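You operate a simulated robot arm through the tools that you are given. There is no shell and no other tool.

The job below is to be done with a simulated two-armed robot. You get a single attempt, and the scene is never put back.

TASK
Wipe up the spill on the flat end of the bench with the rag and put it back.
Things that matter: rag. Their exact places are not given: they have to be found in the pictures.

It is judged by the outcome, as a careful person would: the job done as asked, and still so three seconds after it is handed in. It fails if anything else is knocked over, pushed out of place, dropped, spilled or broken.

THE ROBOT
Two 7-joint arms with two-finger grippers on one trunk, on a base that moves. Base frame: it is fixed to the floor where the robot stands at the start and does not move with it; the origin is under the middle of the robot, x ahead of it, y to its left, z up. Readings come in cm, degrees, newtons and seconds.
The left shoulder is at the start at [6, 12.3, 94.5], the right one opposite. With the tool pointing down near the work surface each hand reaches from about 36 to 80 cm from the robot's upright axis, wherever it stands, measured 20 degrees to its own side. Places, roughly: rag [250, -250, 100]. Payload 1.47 kg a hand.
The tool frame of a hand sits at the grasp point between the pads (the TCP): z along the fingers, y along the line on which they close. The tips reach 1.6 cm beyond it. The gripper opens to 8.7 cm; its body begins 5.5 cm behind the TCP.
Orientation is told as [roll, pitch, yaw] about the base's x, y, z axes, in that order, counted from this pose: with the fingers straight down and closing along the base's y, the tool's x points along the base's -x, its y along +y and its z along -z.

THE INTERFACE
- The arms move only by the tool drive_tool. It takes "left_deltas", "right_deltas" or both (then of equal length, played together; a hand with none holds still); each is a list of rows, each an object of numbers (a shift or turn left out is 0, a gripper value left out holds the last): "dx", "dy", "dz": the shift along the tool's x, y, z in mm; "ax", "ay", "az": the turn, a rotation vector about the tool's x, y, z in degrees; "hand": the opening, from 0 (shut) to 1 (fully open). In form: [{"dx": .., "dy": .., "dz": .., "ax": .., "ay": .., "az": .., "hand": ..}, ...]. A call has 1 to 20 rows; each row is the pose to reach, as a shift and turn from the pose commanded when the call began, along the tool's axes at that moment. A row lasts 0.2 s, in which the tool goes at most 5 cm and 8.6 degrees; a call with a longer step from one row to the next is refused whole, and so is a gripper value outside its range. Where a pose cannot be reached the arm comes as near as it can. A force on the tool above 40 N (or 10 N above the force at the start of the call, whichever is more), or a blocked arm, ends the call early, and 0.2 s more pass. The fingers move at their own pace (about 15.3 cm/s each) and stop on an object; they squeeze with about 21 N. The grip force told is the motor's: it shows also when the fingers shut on nothing. Time passes only in rows, and 0.2 s behind the last, so rows that repeat a pose let the fingers close. The reply holds the time, the measured pose of the TCP, the force on the tool along the base axes, the opening and the grip force, in the units named above and with some noise, with the torque about the TCP (base axes, N m) and any sound that the robot's microphone picked up, and new pictures: "views" is both (left out), scene, wrist or none (wrist: the cameras of the hands that moved).
- Cameras (640 x 400 px; columns grow to the right, rows downward): "scene" is now at [9.68, -0.88, 151.56]; the picture's right is [-0.09, -1.00, 0.00], its down [-0.59, 0.05, -0.81] and it looks along [0.80, -0.07, -0.59] (base axes); focal length 289 px, centre (320, 200). "left" rides on the left gripper at [7.3, -1.2, -9] in its tool frame; the picture's right is [0.16, 0.99, 0.00], its down [-0.72, 0.12, -0.68] and it looks along [-0.67, 0.11, 0.73] (tool axes); focal length 247 px, centre (320, 200). "right" rides on the right gripper at [7.3, 1.2, -9] in its tool frame; the picture's right is [-0.16, 0.99, 0.00], its down [-0.72, -0.12, -0.68] and it looks along [-0.67, -0.11, 0.73] (tool axes); focal length 247 px, centre (320, 200).
- lift_body(by): moves the trunk up (or, below 0, down) by that many cm; the arms and the scene camera ride with it, the base frame stays. It gives what a move gives, with no picture.
- roll_base(legs): drives the robot by 1 to 6 legs, each [ahead, left, turn to the left] in cm, cm and degrees, along the robot's own axes; the way and the turn of a leg run together, so that a leg with both is an arc; at most 150 cm and 180 degrees a leg. The arms and the cameras ride along, it lands a little off, and it stops where it bumps. It gives what a move gives, and a new picture of the scene camera.
- turn_head(pan, tilt): turns the head with the scene camera to pan (to the left, within 120 degrees either way) and tilt (down, from -29 to 69), counted from straight ahead of the robot. It gives what a move gives, and a new picture of the scene camera.
- measure_at(camera, pixels): for up to 12 pixels [column, row] of the newest picture of that camera ("zoom" is the newest enlarged one), the place [x, y, z] in the base frame of the surface seen there, good to about 0.2 cm. It takes no simulated time.
- inspect(camera, box): a new picture of the part [left, top, right, bottom] of that camera's present view, enlarged. It takes no simulated time.
- finish_job(): hands the job in; it is judged then, once.

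Open the grippers and draw the arms clear of the work before you hand the job in, unless the task says otherwise.

The tools are called after ">>>" as a command line: name --argument value ..., lists and objects as JSON in quotes. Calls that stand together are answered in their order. drive_tool: Moves the arms, as the interface text tells. Its arguments: {"type":"object","properties":{"left_deltas":{"type":"array"},"right_deltas":{"type":"array"},"views":{"type":"string","enum":["both","scene","wrist","none"]}},"required":[]} The other tools are called the same way: lift_body (by) moves the trunk up or down; roll_base (legs) drives the base; turn_head (pan, tilt) turns the head that bears the scene camera; measure_at (camera, pixels) gives the place of the surface under pixels of a picture; inspect (camera, box) takes an enlarged picture of a part of a camera's view; finish_job () hands the job in.

At the start:

```text
time: 0.0
left_tool_pos: [54.99, 19.36, 107.16]
left_orientation: [0.0, -0.1, 0.1]
left_force: [0.1, -1.1, 1.2]
left_ft_torque: [0.02, 0.01, -0.01]
left_grip_width: 8.7
left_gripper_force: 0.3
right_tool_pos: [43.44, -16.58, 106.31]
right_orientation: [-0.1, 0.0, 0.0]
right_force: [0.5, 0.1, -0.5]
right_ft_torque: [-0.03, 0.02, 0.0]
right_grip_width: 8.7
right_gripper_force: 0.0
trunk travel left (down, up): [-10.0, 13.0]
robot x, y, heading: [0.04, -0.03, 0.2]
head pan, tilt (commanded): [-5.3, 36.3]
```

scene: 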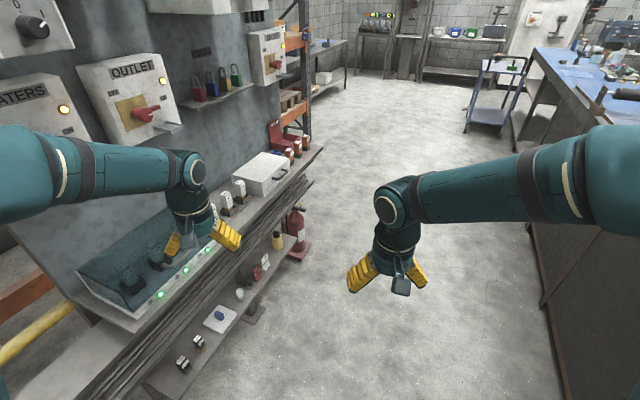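
right: 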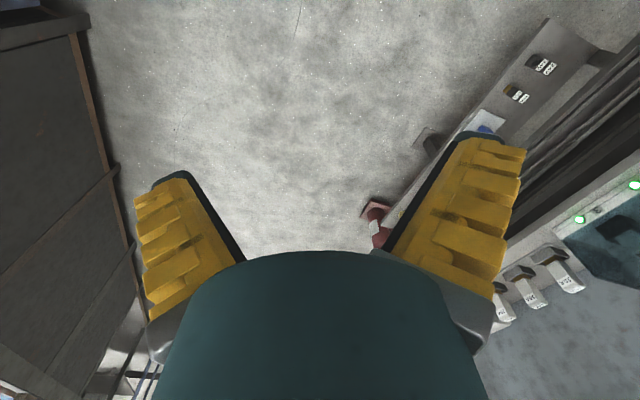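
left: 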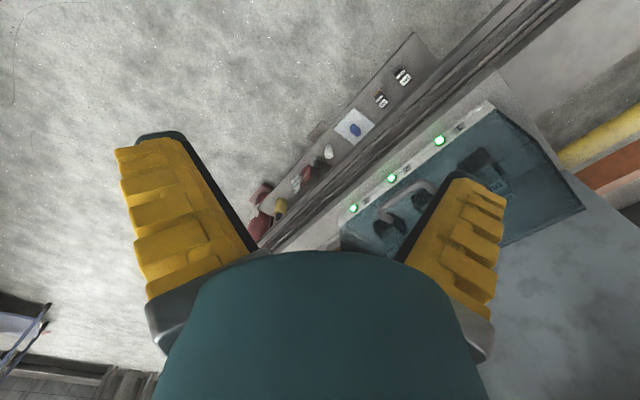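

The scene picture shows a panel on the left and a blue-topped bench at the far right (570,80). I turn the head towards the right, where the rag should be, to see the bench.

>>> turn_head --pan -45 --tilt 20

```text
time: 1.1
left_tool_pos: [54.99, 19.4, 107.11]
left_orientation: [0.0, 0.0, 0.0]
left_force: [0.0, 0.2, -0.5]
left_ft_torque: [0.0, -0.01, 0.01]
left_grip_width: 8.7
left_gripper_force: 0.1
right_tool_pos: [43.43, -16.61, 106.31]
right_orientation: [-0.1, -0.1, 0.1]
right_force: [0.8, 0.8, 0.4]
right_ft_torque: [0.0, -0.02, -0.01]
right_grip_width: 8.7
right_gripper_force: 0.1
trunk travel left (down, up): [-10.0, 13.0]
robot x, y, heading: [0.03, 0.23, 0.0]
head pan, tilt (commanded): [-45.0, 20.0]
```

scene: 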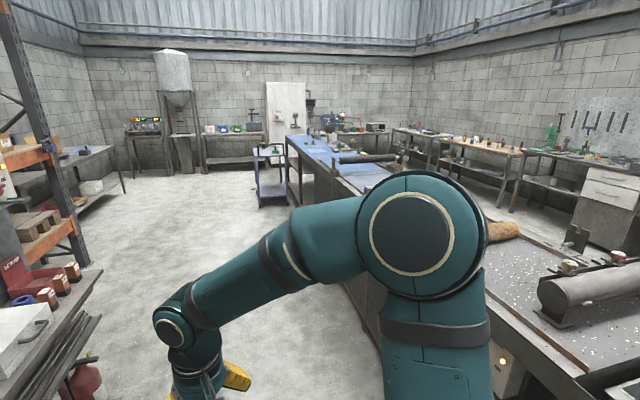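

The long bench with blue top is visible from (300,140) to (620,400), with further benches behind. I measure several points to find where things are.

>>> measure_at --camera "scene" --pixels '[[300, 140], [325, 155], [345, 165], [360, 160], [365, 180], [400, 130], [480, 150], [500, 235], [560, 250], [520, 330], [270, 150], [340, 130]]'

>>> inspect --camera "scene" --box '[240, 90, 440, 215]'

>>> inspect --camera "scene" --box '[380, 90, 640, 252]'

```text
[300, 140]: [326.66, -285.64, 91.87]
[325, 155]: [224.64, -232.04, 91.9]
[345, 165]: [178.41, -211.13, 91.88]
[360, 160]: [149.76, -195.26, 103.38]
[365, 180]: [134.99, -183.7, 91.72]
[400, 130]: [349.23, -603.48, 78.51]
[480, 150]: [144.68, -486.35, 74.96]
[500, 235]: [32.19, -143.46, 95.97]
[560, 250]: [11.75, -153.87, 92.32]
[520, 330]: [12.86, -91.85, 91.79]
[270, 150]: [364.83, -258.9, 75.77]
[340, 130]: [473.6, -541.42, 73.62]
```

```text
3.20 times, centred on (340, 152) of scene
```

zoom: 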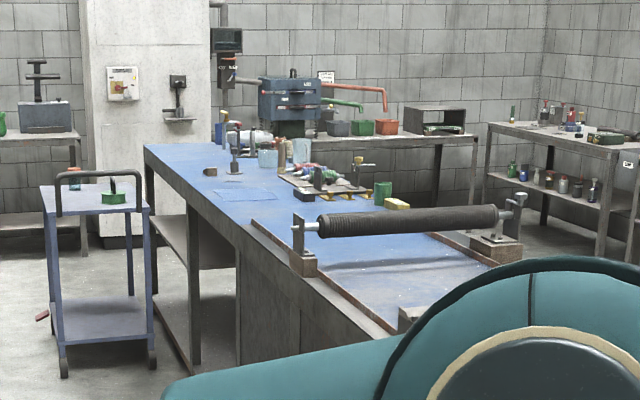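

```text
2.46 times, centred on (510, 171) of scene
```

zoom: 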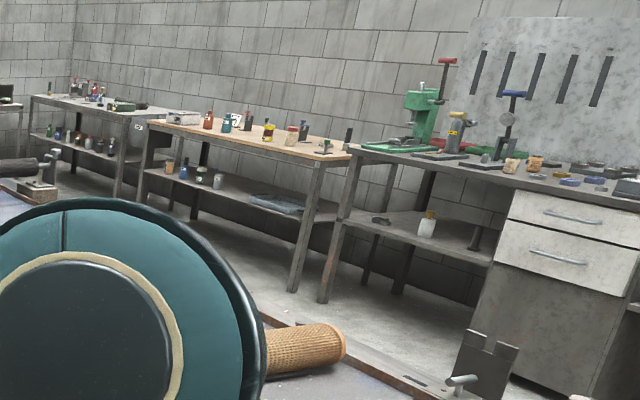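

The bench has a lipped section in front and a flat blue end at the far side, with a pale blue outline near zoom (245,193) and a yellow-ish block near (397,203). I measure the near edge of the bench and these spots.

>>> inspect --camera "scene" --box '[280, 120, 380, 182]'

>>> measure_at --camera "scene" --pixels '[[286, 137], [296, 145], [304, 151], [314, 157], [340, 175], [363, 192], [316, 150], [308, 149], [325, 149], [364, 153], [309, 143], [322, 145]]'

```text
6.40 times, centred on (330, 151) of scene
```

zoom: 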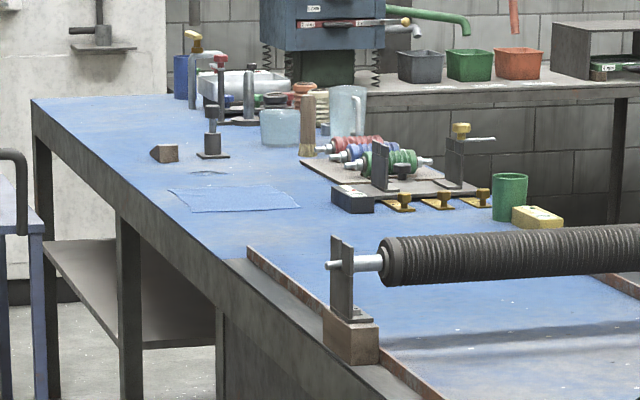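

```text
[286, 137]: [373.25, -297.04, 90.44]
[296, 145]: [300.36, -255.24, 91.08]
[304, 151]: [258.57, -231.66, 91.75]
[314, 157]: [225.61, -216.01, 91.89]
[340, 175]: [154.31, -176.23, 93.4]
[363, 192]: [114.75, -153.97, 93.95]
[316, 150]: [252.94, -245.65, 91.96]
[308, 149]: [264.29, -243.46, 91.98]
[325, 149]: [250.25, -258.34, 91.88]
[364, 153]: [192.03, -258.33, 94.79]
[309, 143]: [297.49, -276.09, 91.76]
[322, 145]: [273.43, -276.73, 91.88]
```

The rag is the pale blue cloth at zoom (235,197), about [252,-250,92]; a dark-rimmed patch at zoom (208,172) may be the spill. The bench edge runs at about -29 degrees; I check the cart's corners and the floor before driving alongside.

>>> measure_at --camera "scene" --pixels '[[259, 206], [287, 203], [256, 155], [285, 155], [257, 147], [313, 147], [290, 260], [200, 230], [254, 188], [311, 146]]'

>>> roll_base --legs '[[0, 0, -29]]'

```text
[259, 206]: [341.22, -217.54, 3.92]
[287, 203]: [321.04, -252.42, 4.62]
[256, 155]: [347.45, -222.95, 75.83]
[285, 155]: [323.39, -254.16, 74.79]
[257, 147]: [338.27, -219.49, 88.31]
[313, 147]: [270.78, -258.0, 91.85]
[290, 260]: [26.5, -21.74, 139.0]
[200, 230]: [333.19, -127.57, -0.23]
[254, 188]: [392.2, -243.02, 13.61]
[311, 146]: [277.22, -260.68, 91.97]
```

```text
time: 2.9
left_tool_pos: [57.53, -8.92, 107.16]
left_orientation: [0.1, 0.0, -28.2]
left_force: [0.3, -0.6, -0.2]
left_ft_torque: [0.02, -0.01, -0.02]
left_grip_width: 8.69
left_gripper_force: 0.0
right_tool_pos: [30.44, -35.01, 106.45]
right_orientation: [0.1, 0.0, -28.2]
right_force: [-0.2, -0.4, -0.4]
right_ft_torque: [0.02, 0.01, 0.04]
right_grip_width: 8.69
right_gripper_force: 0.0
trunk travel left (down, up): [-10.0, 13.0]
robot x, y, heading: [0.12, -0.1, -28.2]
head pan, tilt (commanded): [-45.0, 20.0]
```

scene: 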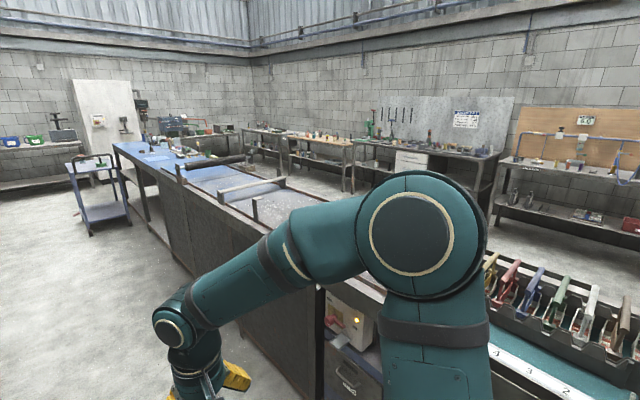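

The cart's front corners are about (341,-218) and (321,-252), roughly 1 m beyond the rag along the bench. The way alongside is clear, so I drive ahead 280 cm parallel to the bench.

>>> roll_base --legs '[[150, 0, 0], [130, 0, 0]]'

```text
time: 16.3
left_tool_pos: [302.38, -141.81, 107.04]
left_orientation: [0.0, 0.0, -29.3]
left_force: [-0.3, -0.4, -0.2]
left_ft_torque: [0.0, 0.01, -0.03]
left_grip_width: 8.68
left_gripper_force: 0.1
right_tool_pos: [274.66, -167.48, 106.28]
right_orientation: [0.0, 0.0, -29.3]
right_force: [0.8, -0.4, 0.2]
right_ft_torque: [0.01, 0.01, 0.04]
right_grip_width: 8.72
right_gripper_force: 0.0
trunk travel left (down, up): [-10.0, 13.0]
robot x, y, heading: [244.63, -131.42, -29.2]
head pan, tilt (commanded): [-45.0, 20.0]
```

scene: 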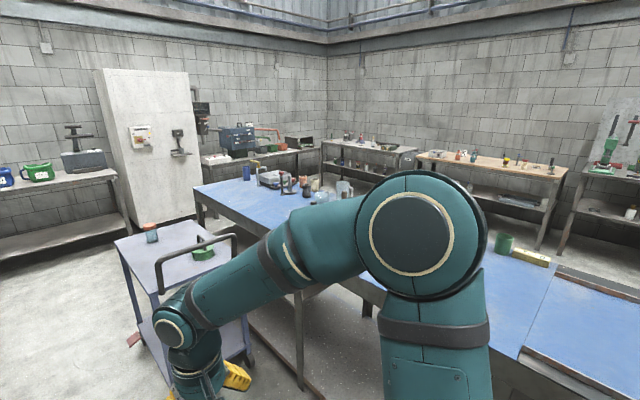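

Now at s≈278 along the bench with 80 cm to the edge, I turn 90 degrees right to face the bench, with the arms still clear of the edge.

>>> roll_base --legs '[[0, 0, -89.8]]'

>>> turn_head --pan 25 --tilt 35

```text
time: 20.6
left_tool_pos: [234.43, -189.16, 107.21]
left_orientation: [0.0, -0.1, -119.7]
left_force: [0.3, 0.5, 0.3]
left_ft_torque: [-0.02, 0.01, -0.03]
left_grip_width: 8.7
left_gripper_force: 0.1
right_tool_pos: [209.0, -161.31, 106.37]
right_orientation: [0.0, 0.0, -119.8]
right_force: [-0.8, 1.3, -0.3]
right_ft_torque: [0.01, 0.0, -0.01]
right_grip_width: 8.7
right_gripper_force: 0.0
trunk travel left (down, up): [-10.0, 13.0]
robot x, y, heading: [244.78, -131.91, -119.7]
head pan, tilt (commanded): [-45.0, 20.0]
```

scene: 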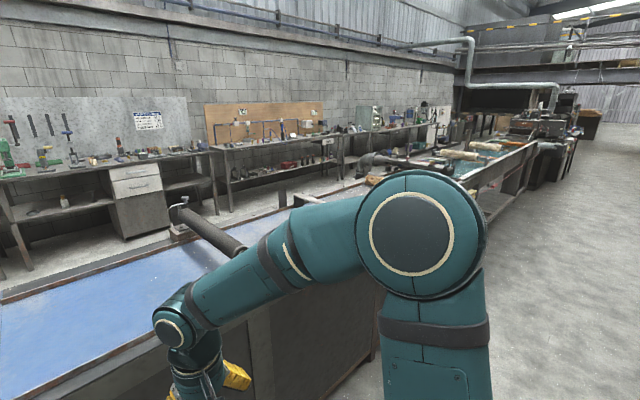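

```text
time: 22.0
left_tool_pos: [234.31, -189.09, 107.16]
left_orientation: [0.0, -0.1, -119.6]
left_force: [-0.4, -0.4, 0.5]
left_ft_torque: [0.0, -0.03, -0.01]
left_grip_width: 8.72
left_gripper_force: 0.0
right_tool_pos: [209.06, -161.35, 106.25]
right_orientation: [0.0, 0.0, -119.6]
right_force: [-0.4, -0.4, 0.3]
right_ft_torque: [0.03, 0.02, -0.01]
right_grip_width: 8.71
right_gripper_force: 0.1
trunk travel left (down, up): [-10.0, 13.0]
robot x, y, heading: [244.99, -131.71, -119.7]
head pan, tilt (commanded): [25.0, 35.0]
```

scene: 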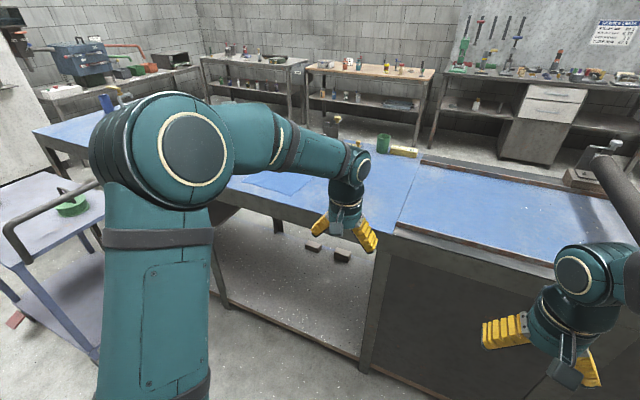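

The bench end is now ahead-left, hidden in part by the left arm; the cart handle is at (20,240). I measure the handle and then strafe left 40 cm.

>>> measure_at --camera "scene" --pixels '[[20, 235], [90, 185], [270, 185], [300, 190], [390, 225], [230, 200], [30, 265]]'

>>> roll_base --legs '[[0, 40, 0.5]]'

```text
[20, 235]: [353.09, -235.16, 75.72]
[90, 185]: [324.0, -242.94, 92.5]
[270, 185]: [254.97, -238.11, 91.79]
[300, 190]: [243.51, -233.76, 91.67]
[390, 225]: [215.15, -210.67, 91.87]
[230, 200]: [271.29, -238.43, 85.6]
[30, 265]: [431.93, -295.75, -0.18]
```

```text
time: 26.0
left_tool_pos: [269.8, -208.77, 107.07]
left_orientation: [0.0, 0.0, -119.0]
left_force: [-0.2, -0.1, 0.0]
left_ft_torque: [-0.01, -0.01, 0.02]
left_grip_width: 8.72
left_gripper_force: 0.1
right_tool_pos: [244.03, -181.17, 106.36]
right_orientation: [0.0, 0.0, -118.9]
right_force: [-0.1, 0.1, -1.8]
right_ft_torque: [-0.02, -0.04, -0.01]
right_grip_width: 8.71
right_gripper_force: 0.2
trunk travel left (down, up): [-10.0, 13.0]
robot x, y, heading: [279.19, -151.37, -118.9]
head pan, tilt (commanded): [25.0, 35.0]
```

scene: 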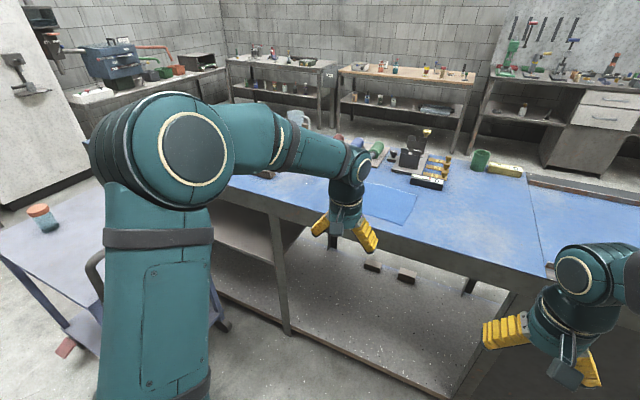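

The rag is at (390,205) right of the left gripper now. I turn the head to look straight ahead and then left for the whole flat end.

>>> turn_head --pan 60 --tilt 30

>>> turn_head --pan 5 --tilt 35

```text
time: 27.0
left_tool_pos: [269.73, -208.7, 107.19]
left_orientation: [0.0, 0.0, -119.1]
left_force: [-0.7, -0.3, -0.1]
left_ft_torque: [0.06, -0.01, -0.02]
left_grip_width: 8.71
left_gripper_force: 0.1
right_tool_pos: [243.9, -181.26, 106.39]
right_orientation: [0.0, 0.0, -119.0]
right_force: [-0.3, -1.5, 0.0]
right_ft_torque: [0.03, -0.03, -0.02]
right_grip_width: 8.69
right_gripper_force: 0.0
trunk travel left (down, up): [-10.0, 13.0]
robot x, y, heading: [279.61, -151.31, -118.9]
head pan, tilt (commanded): [60.0, 30.0]
```

scene: 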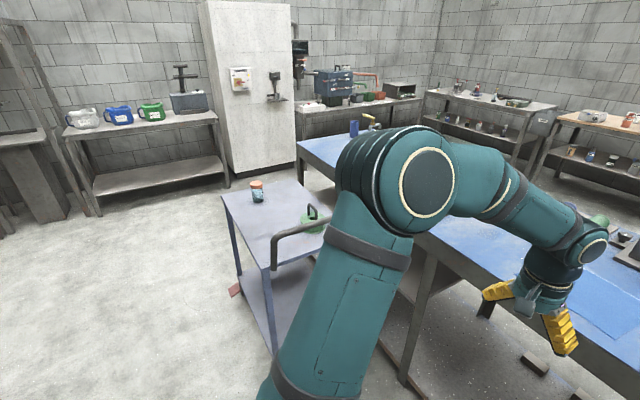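

```text
time: 28.3
left_tool_pos: [269.69, -208.74, 107.17]
left_orientation: [0.0, -0.1, -118.9]
left_force: [-0.1, -0.4, -0.7]
left_ft_torque: [0.0, -0.01, 0.02]
left_grip_width: 8.71
left_gripper_force: 0.1
right_tool_pos: [244.01, -181.18, 106.27]
right_orientation: [-0.1, 0.0, -118.9]
right_force: [-0.5, 0.2, -0.7]
right_ft_torque: [-0.03, 0.0, 0.04]
right_grip_width: 8.71
right_gripper_force: 0.1
trunk travel left (down, up): [-10.0, 13.0]
robot x, y, heading: [279.53, -151.32, -118.9]
head pan, tilt (commanded): [5.0, 35.0]
```

scene: 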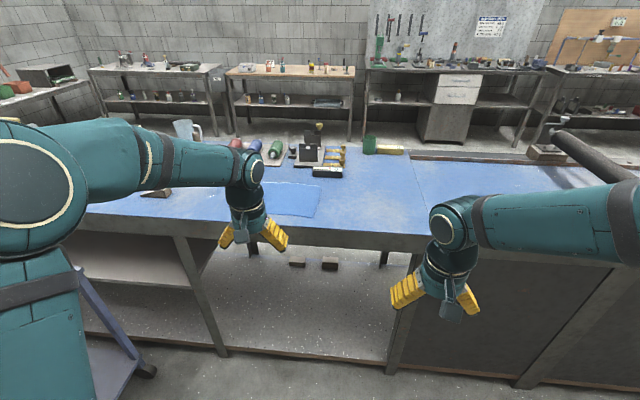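

The rag lies partly hidden behind the left hand at (295,198). I enlarge this part to look for the spill.

>>> inspect --camera "scene" --box '[90, 110, 430, 250]'

>>> measure_at --camera "scene" --pixels '[[272, 183], [320, 188], [313, 217], [262, 210], [145, 205], [200, 200], [323, 172], [300, 155], [335, 233], [385, 170], [90, 208], [225, 222]]'

```text
1.88 times, centred on (260, 180) of scene
```

zoom: 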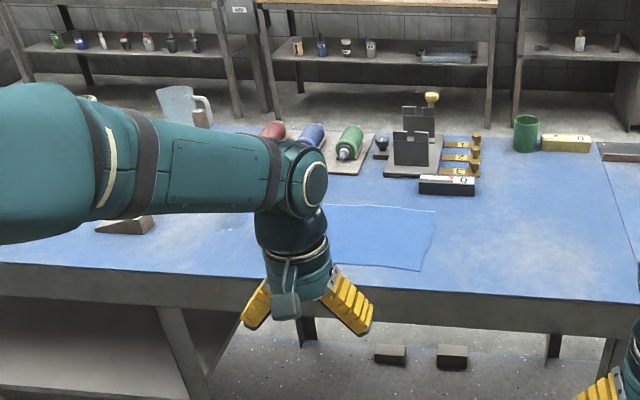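

```text
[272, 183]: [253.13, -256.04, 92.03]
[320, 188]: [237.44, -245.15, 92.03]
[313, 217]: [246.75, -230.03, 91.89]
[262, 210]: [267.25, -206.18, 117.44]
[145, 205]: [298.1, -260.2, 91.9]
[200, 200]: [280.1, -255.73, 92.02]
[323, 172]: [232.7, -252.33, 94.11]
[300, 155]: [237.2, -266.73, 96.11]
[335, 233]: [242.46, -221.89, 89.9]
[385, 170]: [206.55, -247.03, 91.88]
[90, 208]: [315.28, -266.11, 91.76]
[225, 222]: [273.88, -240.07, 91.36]
```

The spill seems to be near [280,-256] behind the left forearm. Before going closer I look down to see how far the robot's base reaches and where the arm elbow lies.

>>> measure_at --camera "scene" --pixels '[[5, 200], [40, 180], [100, 160], [40, 290], [620, 210]]'

>>> turn_head --pan 0 --tilt 69

```text
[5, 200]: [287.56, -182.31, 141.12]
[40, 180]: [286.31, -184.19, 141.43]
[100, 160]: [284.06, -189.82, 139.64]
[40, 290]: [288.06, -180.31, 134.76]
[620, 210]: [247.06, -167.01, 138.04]
```

```text
time: 29.3
left_tool_pos: [269.79, -208.71, 107.15]
left_orientation: [0.0, 0.0, -119.1]
left_force: [-1.0, 0.1, -0.4]
left_ft_torque: [-0.02, 0.0, 0.02]
left_grip_width: 8.7
left_gripper_force: 0.0
right_tool_pos: [243.93, -181.28, 106.33]
right_orientation: [0.0, -0.1, -119.0]
right_force: [-0.6, 0.5, -0.3]
right_ft_torque: [0.0, 0.0, 0.02]
right_grip_width: 8.7
right_gripper_force: 0.0
trunk travel left (down, up): [-10.0, 13.0]
robot x, y, heading: [280.04, -151.13, -118.9]
head pan, tilt (commanded): [0.0, 68.8]
```

scene: 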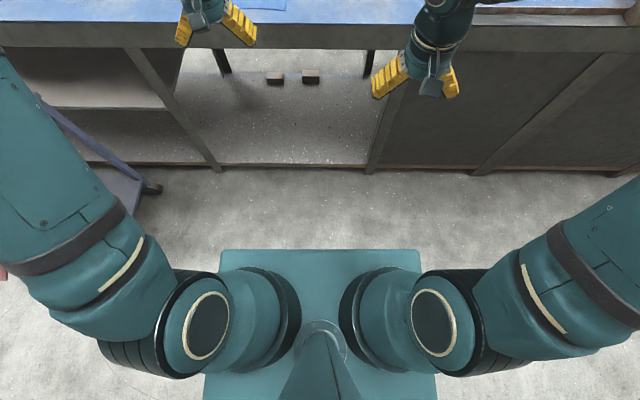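

Looking down I see a teal deck whose front edge is at row 250. I measure it and the bench bottom rail at row 165.

>>> measure_at --camera "scene" --pixels '[[320, 254], [225, 254], [415, 254], [320, 245], [290, 165], [100, 160], [150, 187], [160, 120], [60, 260]]'

```text
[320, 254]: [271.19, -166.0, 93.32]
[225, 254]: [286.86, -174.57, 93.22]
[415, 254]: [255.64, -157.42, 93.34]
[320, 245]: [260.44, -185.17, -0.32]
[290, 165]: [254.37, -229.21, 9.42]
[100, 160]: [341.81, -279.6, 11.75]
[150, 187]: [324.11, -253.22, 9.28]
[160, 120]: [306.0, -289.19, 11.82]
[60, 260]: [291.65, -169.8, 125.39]
```

The base extends less than 39 cm ahead of its axis and the bench front is 80 cm ahead. I strafe left 20 cm and go 28 cm ahead, leaving about 52 cm to the edge.

>>> roll_base --legs '[[0, 20, 0], [28, 0, 0]]'

>>> turn_head --pan 10 --tilt 45

```text
time: 33.2
left_tool_pos: [273.53, -243.38, 107.18]
left_orientation: [0.0, 0.1, -118.9]
left_force: [-0.3, 0.2, -0.5]
left_ft_torque: [0.02, 0.0, 0.01]
left_grip_width: 8.68
left_gripper_force: 0.1
right_tool_pos: [247.57, -216.07, 106.32]
right_orientation: [0.0, 0.1, -118.8]
right_force: [-0.2, 0.4, 0.6]
right_ft_torque: [0.02, 0.02, 0.01]
right_grip_width: 8.72
right_gripper_force: 0.0
trunk travel left (down, up): [-10.0, 13.0]
robot x, y, heading: [282.56, -185.92, -119.1]
head pan, tilt (commanded): [0.0, 68.8]
```

scene: 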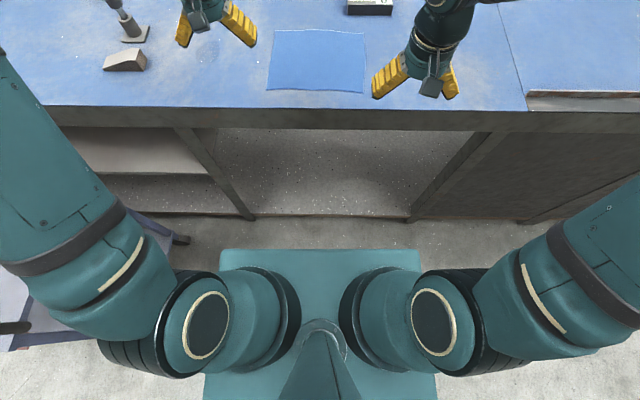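

```text
time: 34.1
left_tool_pos: [273.38, -243.48, 107.11]
left_orientation: [0.0, 0.0, -118.8]
left_force: [-0.3, -0.6, 0.9]
left_ft_torque: [-0.02, 0.02, 0.02]
left_grip_width: 8.68
left_gripper_force: 0.0
right_tool_pos: [247.69, -216.03, 106.43]
right_orientation: [0.0, 0.0, -118.9]
right_force: [-0.6, 0.1, 0.1]
right_ft_torque: [-0.01, 0.0, 0.01]
right_grip_width: 8.68
right_gripper_force: 0.1
trunk travel left (down, up): [-10.0, 13.0]
robot x, y, heading: [283.0, -186.22, -118.8]
head pan, tilt (commanded): [10.0, 45.0]
```

scene: 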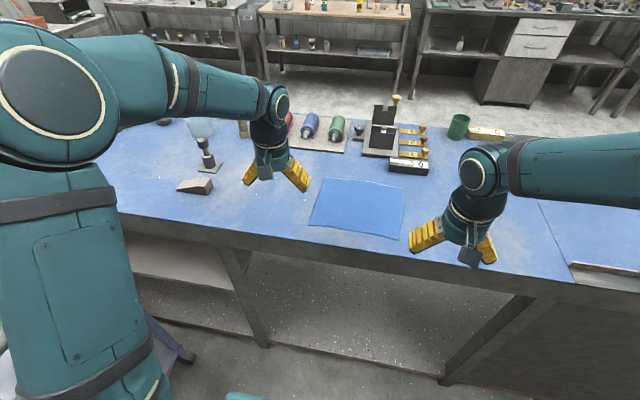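

The rag is at (357,207) and the bench between the wedge (195,187) and the rag is in view. I look closer for the spill with zoom and the left wrist camera.

>>> inspect --camera "scene" --box '[160, 120, 420, 280]'

>>> inspect --camera "left" --box '[0, 0, 640, 400]'

>>> inspect --camera "right" --box '[0, 0, 640, 400]'

```text
2.46 times, centred on (290, 200) of scene
```

zoom: 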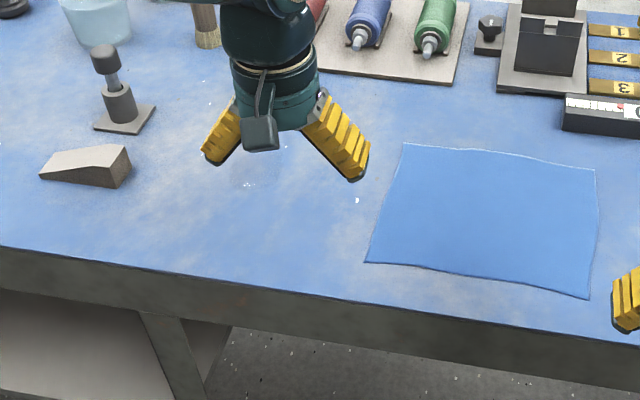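

```text
1.00 times, centred on (320, 200) of left (not enlarged: the box is as wide or as high as the picture)
```

zoom: 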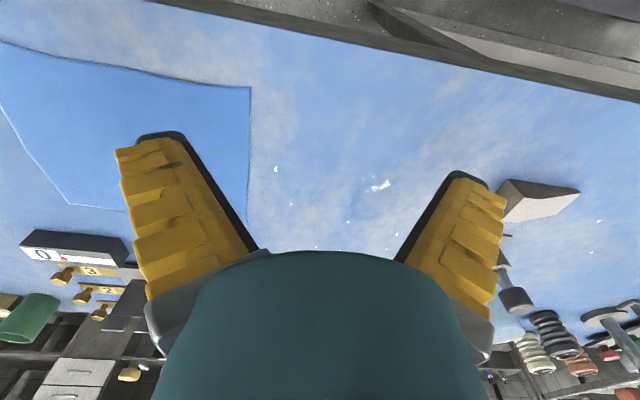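

```text
1.00 times, centred on (320, 200) of right (not enlarged: the box is as wide or as high as the picture)
```

zoom: 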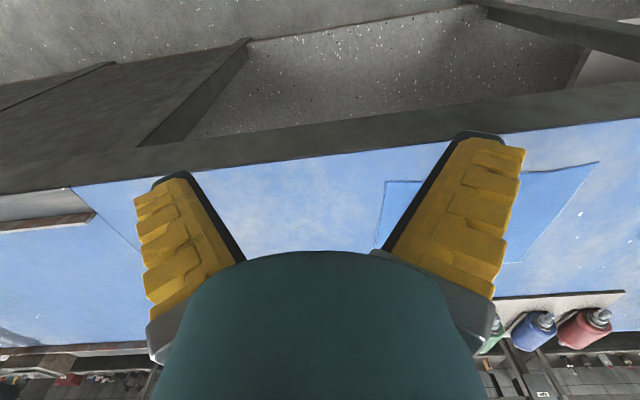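

In the left wrist picture there is a glossy patch with white glints near (380,185) between the fingers; it looks like the spill. I draw the left hand up and back to uncover it.

>>> drive_tool --left_deltas '[{"dx": 20, "dz": -40}, {"dx": 50, "dz": -70}, {"dx": 90, "dz": -100}, {"dx": 130, "dz": -120}, {"dx": 130, "dz": -120}]' --views "both"

>>> inspect --camera "scene" --box '[160, 120, 420, 280]'

```text
time: 35.3
left_tool_pos: [279.76, -232.17, 118.96]
left_orientation: [0.0, 0.1, -118.8]
left_force: [-0.5, -1.2, 0.1]
left_ft_torque: [0.0, 0.02, -0.01]
left_grip_width: 8.71
left_gripper_force: 0.0
right_tool_pos: [247.62, -216.05, 106.31]
right_orientation: [0.0, 0.0, -118.8]
right_force: [-0.4, -0.3, 0.3]
right_ft_torque: [0.01, 0.02, -0.03]
right_grip_width: 8.71
right_gripper_force: 0.0
trunk travel left (down, up): [-10.0, 13.0]
robot x, y, heading: [282.8, -186.12, -119.0]
head pan, tilt (commanded): [10.0, 45.0]
```

scene: 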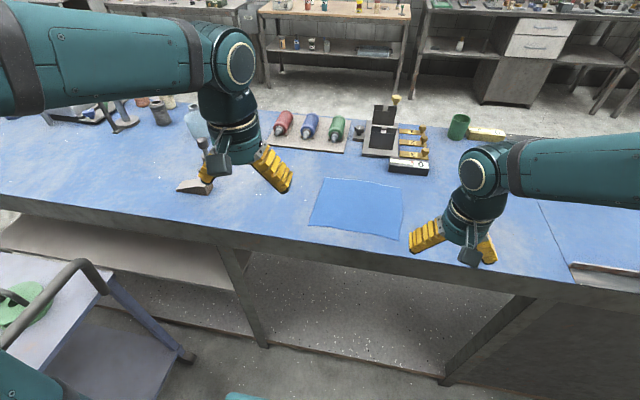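
left: 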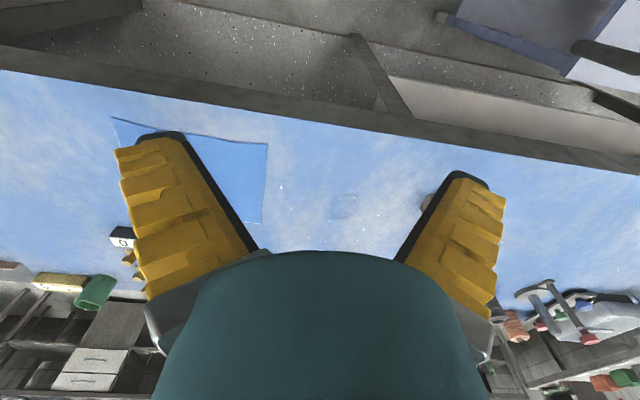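

```text
2.46 times, centred on (290, 200) of scene
```

zoom: 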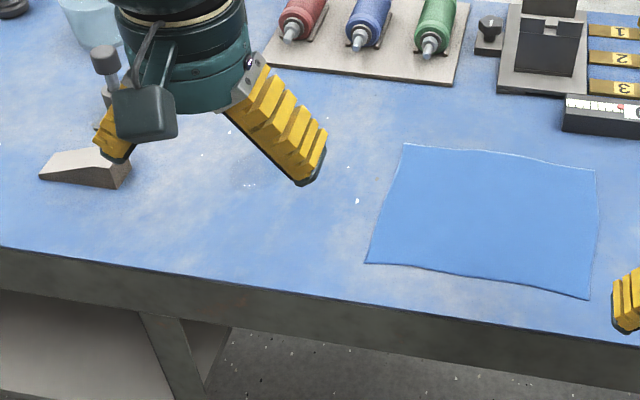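

The left wrist picture shows a faint glossy ellipse at (345,205). I enlarge it and the scene's corresponding area to fix its outline.

>>> inspect --camera "left" --box '[240, 150, 440, 275]'

>>> measure_at --camera "zoom" --pixels '[[337, 176], [280, 180], [390, 180], [337, 140], [337, 215], [130, 115], [400, 200]]'

>>> inspect --camera "scene" --box '[220, 160, 320, 222]'

```text
3.20 times, centred on (340, 212) of left
```

zoom: 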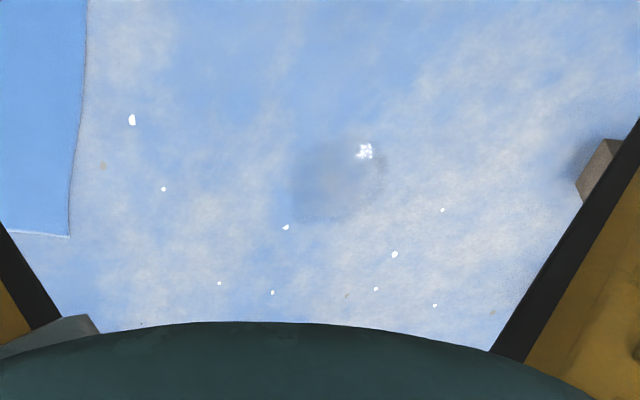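

```text
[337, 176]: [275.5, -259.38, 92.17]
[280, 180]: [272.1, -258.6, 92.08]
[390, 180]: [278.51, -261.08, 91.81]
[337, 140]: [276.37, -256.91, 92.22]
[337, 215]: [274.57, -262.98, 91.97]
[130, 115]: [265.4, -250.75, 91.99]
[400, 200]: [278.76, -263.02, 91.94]
```

```text
6.40 times, centred on (270, 191) of scene
```

zoom: 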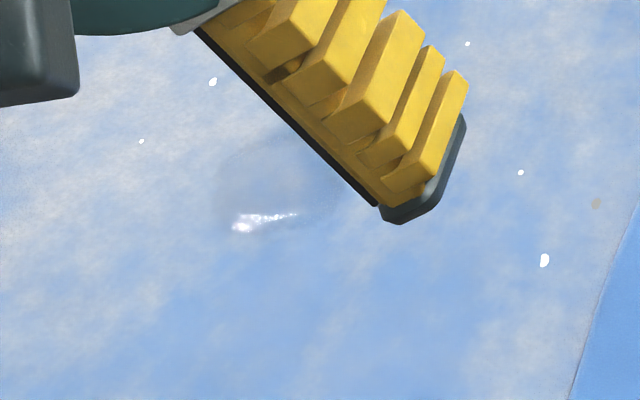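

The spill is a clear puddle about 6 cm across centred near [275.5,-259.4,92]. I now look closely at the rag and measure its corners.

>>> inspect --camera "scene" --box '[295, 165, 415, 250]'

>>> measure_at --camera "zoom" --pixels '[[150, 72], [568, 130], [560, 388], [75, 300], [300, 90], [320, 220], [330, 330], [130, 180], [20, 300], [180, 30]]'

```text
4.71 times, centred on (355, 208) of scene
```

zoom: 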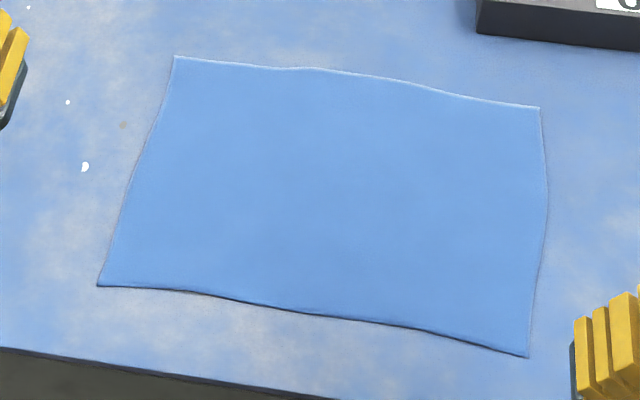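

```text
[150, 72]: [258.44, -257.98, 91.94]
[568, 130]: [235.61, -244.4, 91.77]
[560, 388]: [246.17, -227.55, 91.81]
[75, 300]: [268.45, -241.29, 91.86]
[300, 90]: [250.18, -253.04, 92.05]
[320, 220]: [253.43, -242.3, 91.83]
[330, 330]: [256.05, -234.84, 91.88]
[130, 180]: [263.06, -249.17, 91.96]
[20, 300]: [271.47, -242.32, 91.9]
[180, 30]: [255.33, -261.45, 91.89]
```

The rag is thin with wavy edges, lying flat; corners are about [258,-258], [236,-244], [246,-228], [268,-241]. I measure exact corners plus the neighbouring wedge, tray and box for clearances.

>>> measure_at --camera "zoom" --pixels '[[179, 62], [536, 112], [524, 350], [104, 281], [478, 30], [545, 210], [125, 185]]'

>>> measure_at --camera "scene" --pixels '[[213, 187], [206, 194], [211, 178], [265, 147], [343, 154], [391, 171], [222, 172], [300, 155], [212, 160]]'

```text
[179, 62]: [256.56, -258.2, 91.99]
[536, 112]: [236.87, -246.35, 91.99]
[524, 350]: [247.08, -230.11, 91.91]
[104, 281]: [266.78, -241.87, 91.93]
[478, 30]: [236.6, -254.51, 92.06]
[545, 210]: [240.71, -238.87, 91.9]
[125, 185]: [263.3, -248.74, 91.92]
```

```text
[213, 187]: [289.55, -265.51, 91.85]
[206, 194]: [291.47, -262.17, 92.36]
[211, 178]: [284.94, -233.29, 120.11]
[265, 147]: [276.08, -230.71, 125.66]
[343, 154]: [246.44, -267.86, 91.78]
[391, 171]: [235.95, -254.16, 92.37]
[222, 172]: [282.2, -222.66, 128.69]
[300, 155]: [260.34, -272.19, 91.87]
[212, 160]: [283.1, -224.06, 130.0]
```

Rag is about 23×19 cm, centre near (251.9,-244.2); the wedge starts 12 cm beyond the spill and the tray is 10 cm behind the rag. I move the base 6 cm closer and 6 cm left, then draw the right hand aside.

>>> roll_base --legs '[[6, 6, 0]]'

>>> drive_tool --right_deltas '[{"dy": -20, "dz": -30}, {"dy": -50, "dz": -50}, {"dy": -90, "dz": -60}, {"dy": -130, "dz": -60}, {"dy": -130, "dz": -60}]' --views "both"

```text
time: 36.5
left_tool_pos: [282.06, -240.53, 119.05]
left_orientation: [-0.1, 0.0, -118.9]
left_force: [0.3, -0.4, -0.1]
left_ft_torque: [0.02, 0.01, 0.02]
left_grip_width: 8.7
left_gripper_force: 0.1
right_tool_pos: [249.95, -224.3, 106.31]
right_orientation: [-0.1, 0.0, -119.0]
right_force: [-0.2, -0.4, 0.1]
right_ft_torque: [0.03, 0.04, 0.01]
right_grip_width: 8.7
right_gripper_force: 0.0
trunk travel left (down, up): [-10.0, 13.0]
robot x, y, heading: [285.23, -194.15, -118.9]
head pan, tilt (commanded): [10.0, 45.0]
```

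scene: 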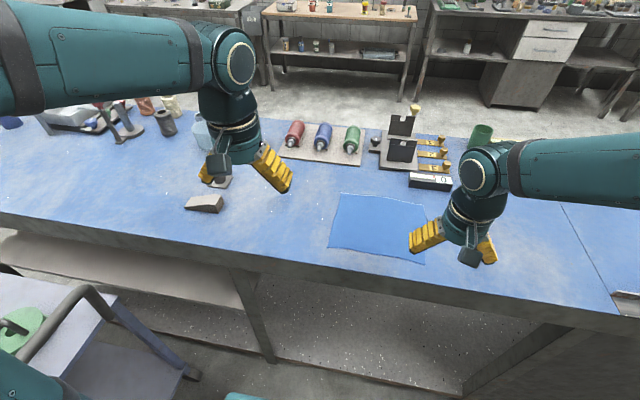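

```text
time: 37.7
left_tool_pos: [282.08, -240.49, 119.12]
left_orientation: [0.0, 0.0, -118.8]
left_force: [0.3, -0.3, 0.5]
left_ft_torque: [0.02, 0.02, -0.04]
left_grip_width: 8.7
left_gripper_force: 0.0
right_tool_pos: [238.53, -217.84, 112.39]
right_orientation: [0.0, 0.0, -118.9]
right_force: [-0.2, 0.7, -0.5]
right_ft_torque: [-0.01, 0.01, -0.03]
right_grip_width: 8.7
right_gripper_force: 0.0
trunk travel left (down, up): [-10.0, 13.0]
robot x, y, heading: [285.17, -194.66, -118.9]
head pan, tilt (commanded): [10.0, 45.0]
```

scene: 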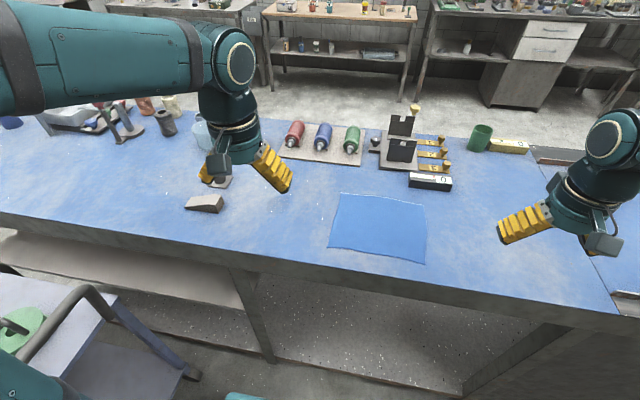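
right: 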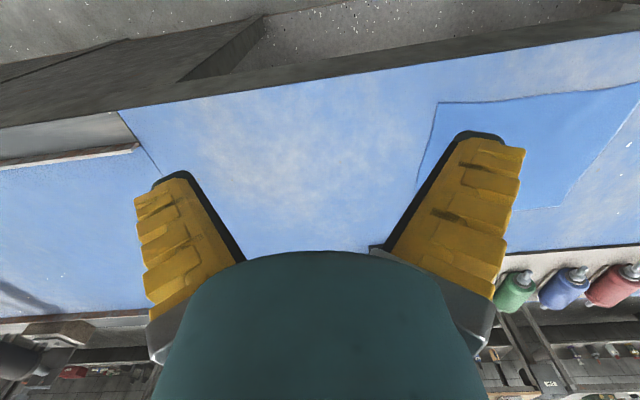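

Robot is now at (285.2,-194.5). The left hand is at [282,-240.5,119]; I bring it above the left-centre part of the rag, about 6 cm above the cloth, with the fingers partly closed to about 4 cm.

>>> drive_tool --left_deltas '[{"dx": -22, "dy": -24, "dz": 20, "hand": 0.45}, {"dx": -45, "dy": -48, "dz": 40}, {"dx": -67, "dy": -72, "dz": 60}, {"dx": -90, "dy": -96, "dz": 82}, {"dx": -112, "dy": -121, "dz": 106}, {"dx": -134, "dy": -145, "dz": 132}, {"dx": -157, "dy": -169, "dz": 160}, {"dx": -179, "dy": -193, "dz": 190}, {"dx": -179, "dy": -193, "dz": 190}]' --views "both"

```text
time: 39.7
left_tool_pos: [256.32, -246.65, 99.94]
left_orientation: [0.0, 0.0, -118.9]
left_force: [-0.2, 0.5, -0.3]
left_ft_torque: [-0.04, 0.01, -0.01]
left_grip_width: 4.49
left_gripper_force: 3.8
right_tool_pos: [238.65, -217.8, 112.42]
right_orientation: [0.1, 0.0, -118.9]
right_force: [0.0, -0.3, -0.3]
right_ft_torque: [0.0, 0.0, 0.01]
right_grip_width: 8.73
right_gripper_force: 0.1
trunk travel left (down, up): [-10.0, 13.0]
robot x, y, heading: [285.26, -194.27, -118.8]
head pan, tilt (commanded): [10.0, 45.0]
```

scene: 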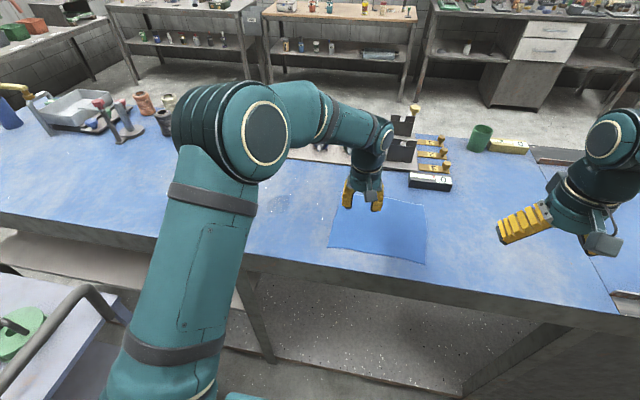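
left: 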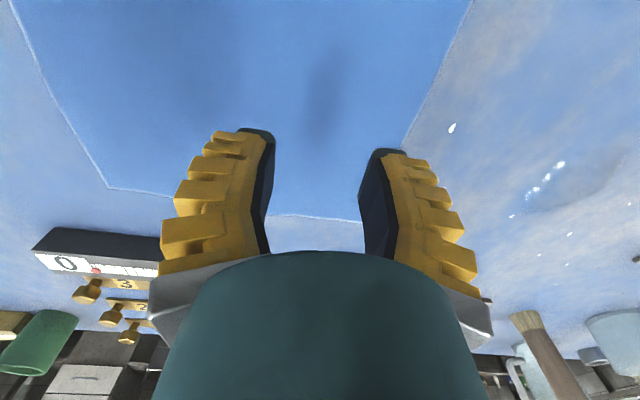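

The left hand is over the rag at (256.3,-246.7), TCP z 99.9, opening 4.5 cm. I lower to just above touch, watching the force.

>>> drive_tool --left_deltas '[{"dz": 25}, {"dz": 45}, {"dz": 56}, {"dz": 60}, {"dz": 62}, {"dz": 63}]' --views "wrist"

```text
time: 41.1
left_tool_pos: [256.39, -246.73, 93.8]
left_orientation: [0.0, 0.0, -119.0]
left_force: [0.4, -0.6, -0.4]
left_ft_torque: [0.0, 0.03, 0.02]
left_grip_width: 4.49
left_gripper_force: 4.3
right_tool_pos: [238.53, -217.9, 112.47]
right_orientation: [0.0, 0.1, -118.9]
right_force: [0.1, 0.0, 0.8]
right_ft_torque: [-0.03, -0.03, 0.0]
right_grip_width: 8.67
right_gripper_force: 0.1
trunk travel left (down, up): [-10.0, 13.0]
robot x, y, heading: [285.23, -194.03, -118.9]
head pan, tilt (commanded): [10.0, 45.0]
```

left: 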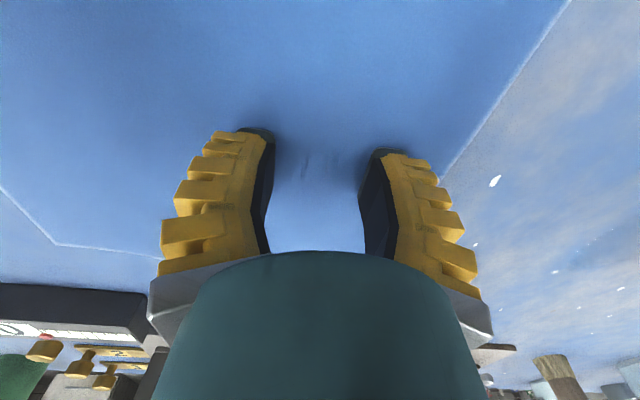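

No contact force yet at TCP z 93.8. I lower a few more millimetres in small steps to touch the cloth.

>>> drive_tool --left_deltas '[{"dz": 1}, {"dz": 2}, {"dz": 3}, {"dz": 3}]' --views "none"

```text
time: 42.1
left_tool_pos: [256.43, -246.69, 93.59]
left_orientation: [-0.1, -0.2, -118.9]
left_force: [0.7, 0.5, 18.7]
left_ft_torque: [0.06, -0.02, 0.04]
left_grip_width: 4.58
left_gripper_force: 2.1
right_tool_pos: [238.48, -217.77, 112.44]
right_orientation: [0.0, -0.1, -118.9]
right_force: [0.0, -0.2, 0.4]
right_ft_torque: [-0.02, -0.01, -0.01]
right_grip_width: 8.69
right_gripper_force: 0.1
trunk travel left (down, up): [-10.0, 13.0]
robot x, y, heading: [285.62, -194.26, -118.8]
head pan, tilt (commanded): [10.0, 45.0]
```

Contact made with 18.7 N. I ease off 1 mm and close the fingers slowly to gather a fold of the cloth.

>>> drive_tool --left_deltas '[{"dz": -0.7, "hand": 0.35}, {"dz": -0.7, "hand": 0.25}, {"dz": -0.7, "hand": 0.15}, {"dz": -0.7, "hand": 0.05}, {"dz": -0.7, "hand": 0.0}, {"dz": -0.7, "hand": 0.0}, {"dz": -0.7, "hand": 0.0}]' --views "both"

```text
time: 43.7
left_tool_pos: [256.58, -246.74, 93.55]
left_orientation: [0.0, -0.1, -118.9]
left_force: [2.2, 0.3, 13.7]
left_ft_torque: [-0.02, -0.06, -0.01]
left_grip_width: 0.0
left_gripper_force: 20.5
right_tool_pos: [238.57, -217.87, 112.41]
right_orientation: [0.0, 0.0, -118.9]
right_force: [1.0, -0.4, -0.4]
right_ft_torque: [0.01, -0.03, -0.01]
right_grip_width: 8.71
right_gripper_force: 0.1
trunk travel left (down, up): [-10.0, 13.0]
robot x, y, heading: [285.56, -194.1, -118.9]
head pan, tilt (commanded): [10.0, 45.0]
```

scene: 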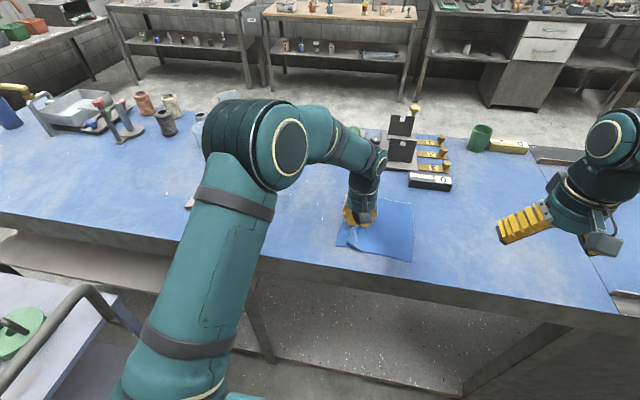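
left: 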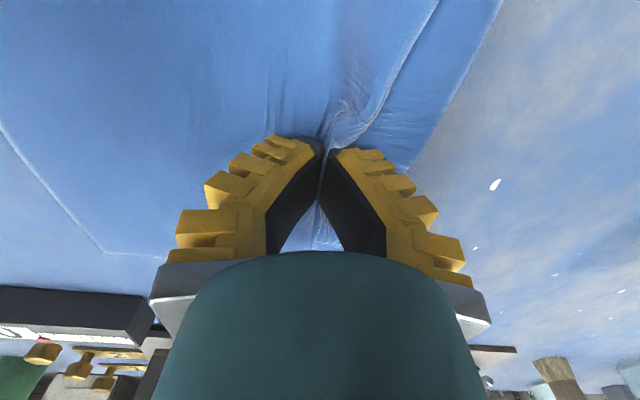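

The cloth has folded up between the fingers – it is truly soft and gripped. I lift 4 cm to check that it is held.

>>> drive_tool --left_deltas '[{"dz": -10}, {"dz": -20}, {"dz": -30}, {"dz": -40}, {"dz": -40}]' --views "both"

>>> inspect --camera "scene" --box '[240, 160, 460, 280]'

```text
time: 44.9
left_tool_pos: [256.43, -246.83, 97.54]
left_orientation: [0.0, 0.0, -118.8]
left_force: [-2.8, 2.3, -3.0]
left_ft_torque: [0.04, 0.05, 0.04]
left_grip_width: 0.01
left_gripper_force: 23.8
right_tool_pos: [238.42, -217.89, 112.35]
right_orientation: [0.0, 0.1, -118.9]
right_force: [0.0, 0.9, 0.3]
right_ft_torque: [0.0, 0.02, -0.02]
right_grip_width: 8.7
right_gripper_force: 0.1
trunk travel left (down, up): [-10.0, 13.0]
robot x, y, heading: [285.7, -194.34, -119.0]
head pan, tilt (commanded): [10.0, 45.0]
```

scene: 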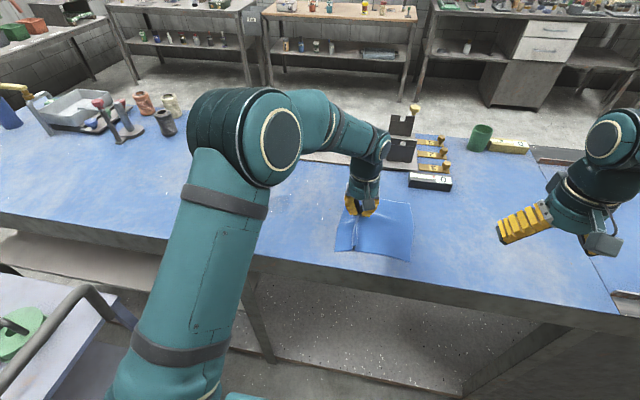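
left: 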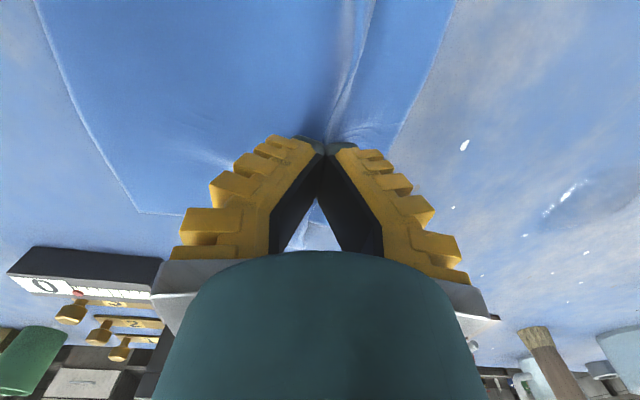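

```text
2.91 times, centred on (350, 220) of scene
```

zoom: 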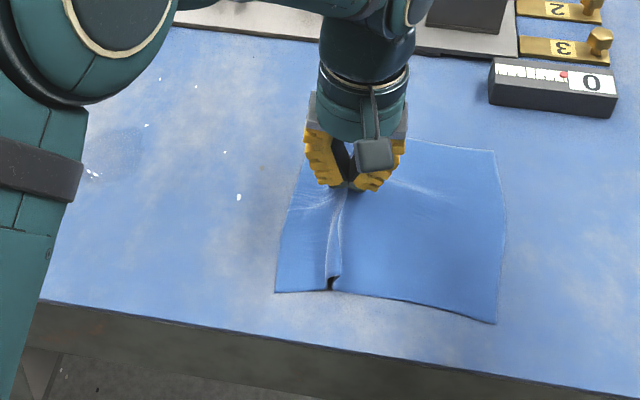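

The rag is held, rising in a ridge under the fingers, while the rest lies on the bench. I carry it 23 cm left, along the bench, towards the spill with the right part trailing.

>>> drive_tool --left_deltas '[{"dy": 20, "dz": -10}, {"dy": 45, "dz": -15}, {"dy": 75, "dz": -15}, {"dy": 105, "dz": -15}, {"dx": -5, "dy": 135, "dz": -15}, {"dx": -9, "dy": 165, "dz": -15}, {"dx": -14, "dy": 195, "dz": -15}, {"dx": -18, "dy": 220, "dz": -10}, {"dx": -18, "dy": 229, "dz": 0}, {"dx": -18, "dy": 229, "dz": 0}]' --views "both"

>>> inspect --camera "scene" --box '[190, 150, 430, 290]'

```text
time: 47.1
left_tool_pos: [275.72, -259.36, 97.47]
left_orientation: [0.0, 0.0, -119.0]
left_force: [-0.3, 0.5, 0.2]
left_ft_torque: [0.01, 0.01, 0.0]
left_grip_width: 0.01
left_gripper_force: 20.9
right_tool_pos: [238.48, -217.82, 112.43]
right_orientation: [0.0, 0.0, -118.9]
right_force: [-0.1, -0.8, 0.6]
right_ft_torque: [-0.02, -0.03, 0.0]
right_grip_width: 8.68
right_gripper_force: 0.1
trunk travel left (down, up): [-10.0, 13.0]
robot x, y, heading: [285.04, -194.43, -118.7]
head pan, tilt (commanded): [10.0, 45.0]
```

scene: 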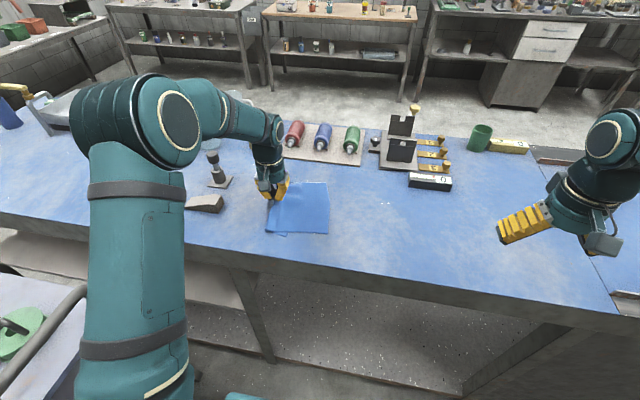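
left: 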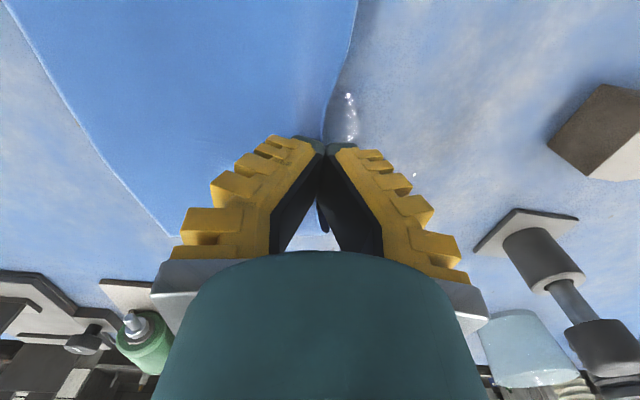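

```text
2.67 times, centred on (310, 220) of scene
```

zoom: 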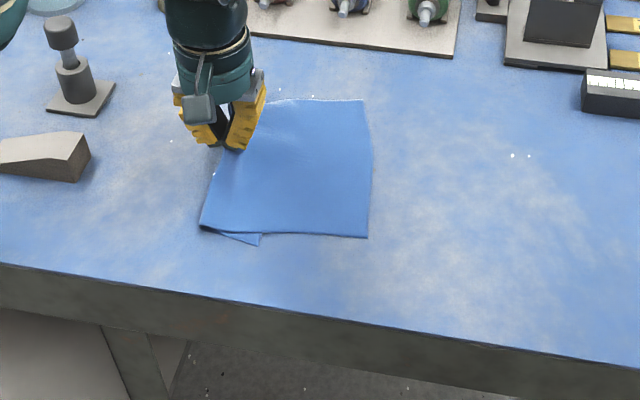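

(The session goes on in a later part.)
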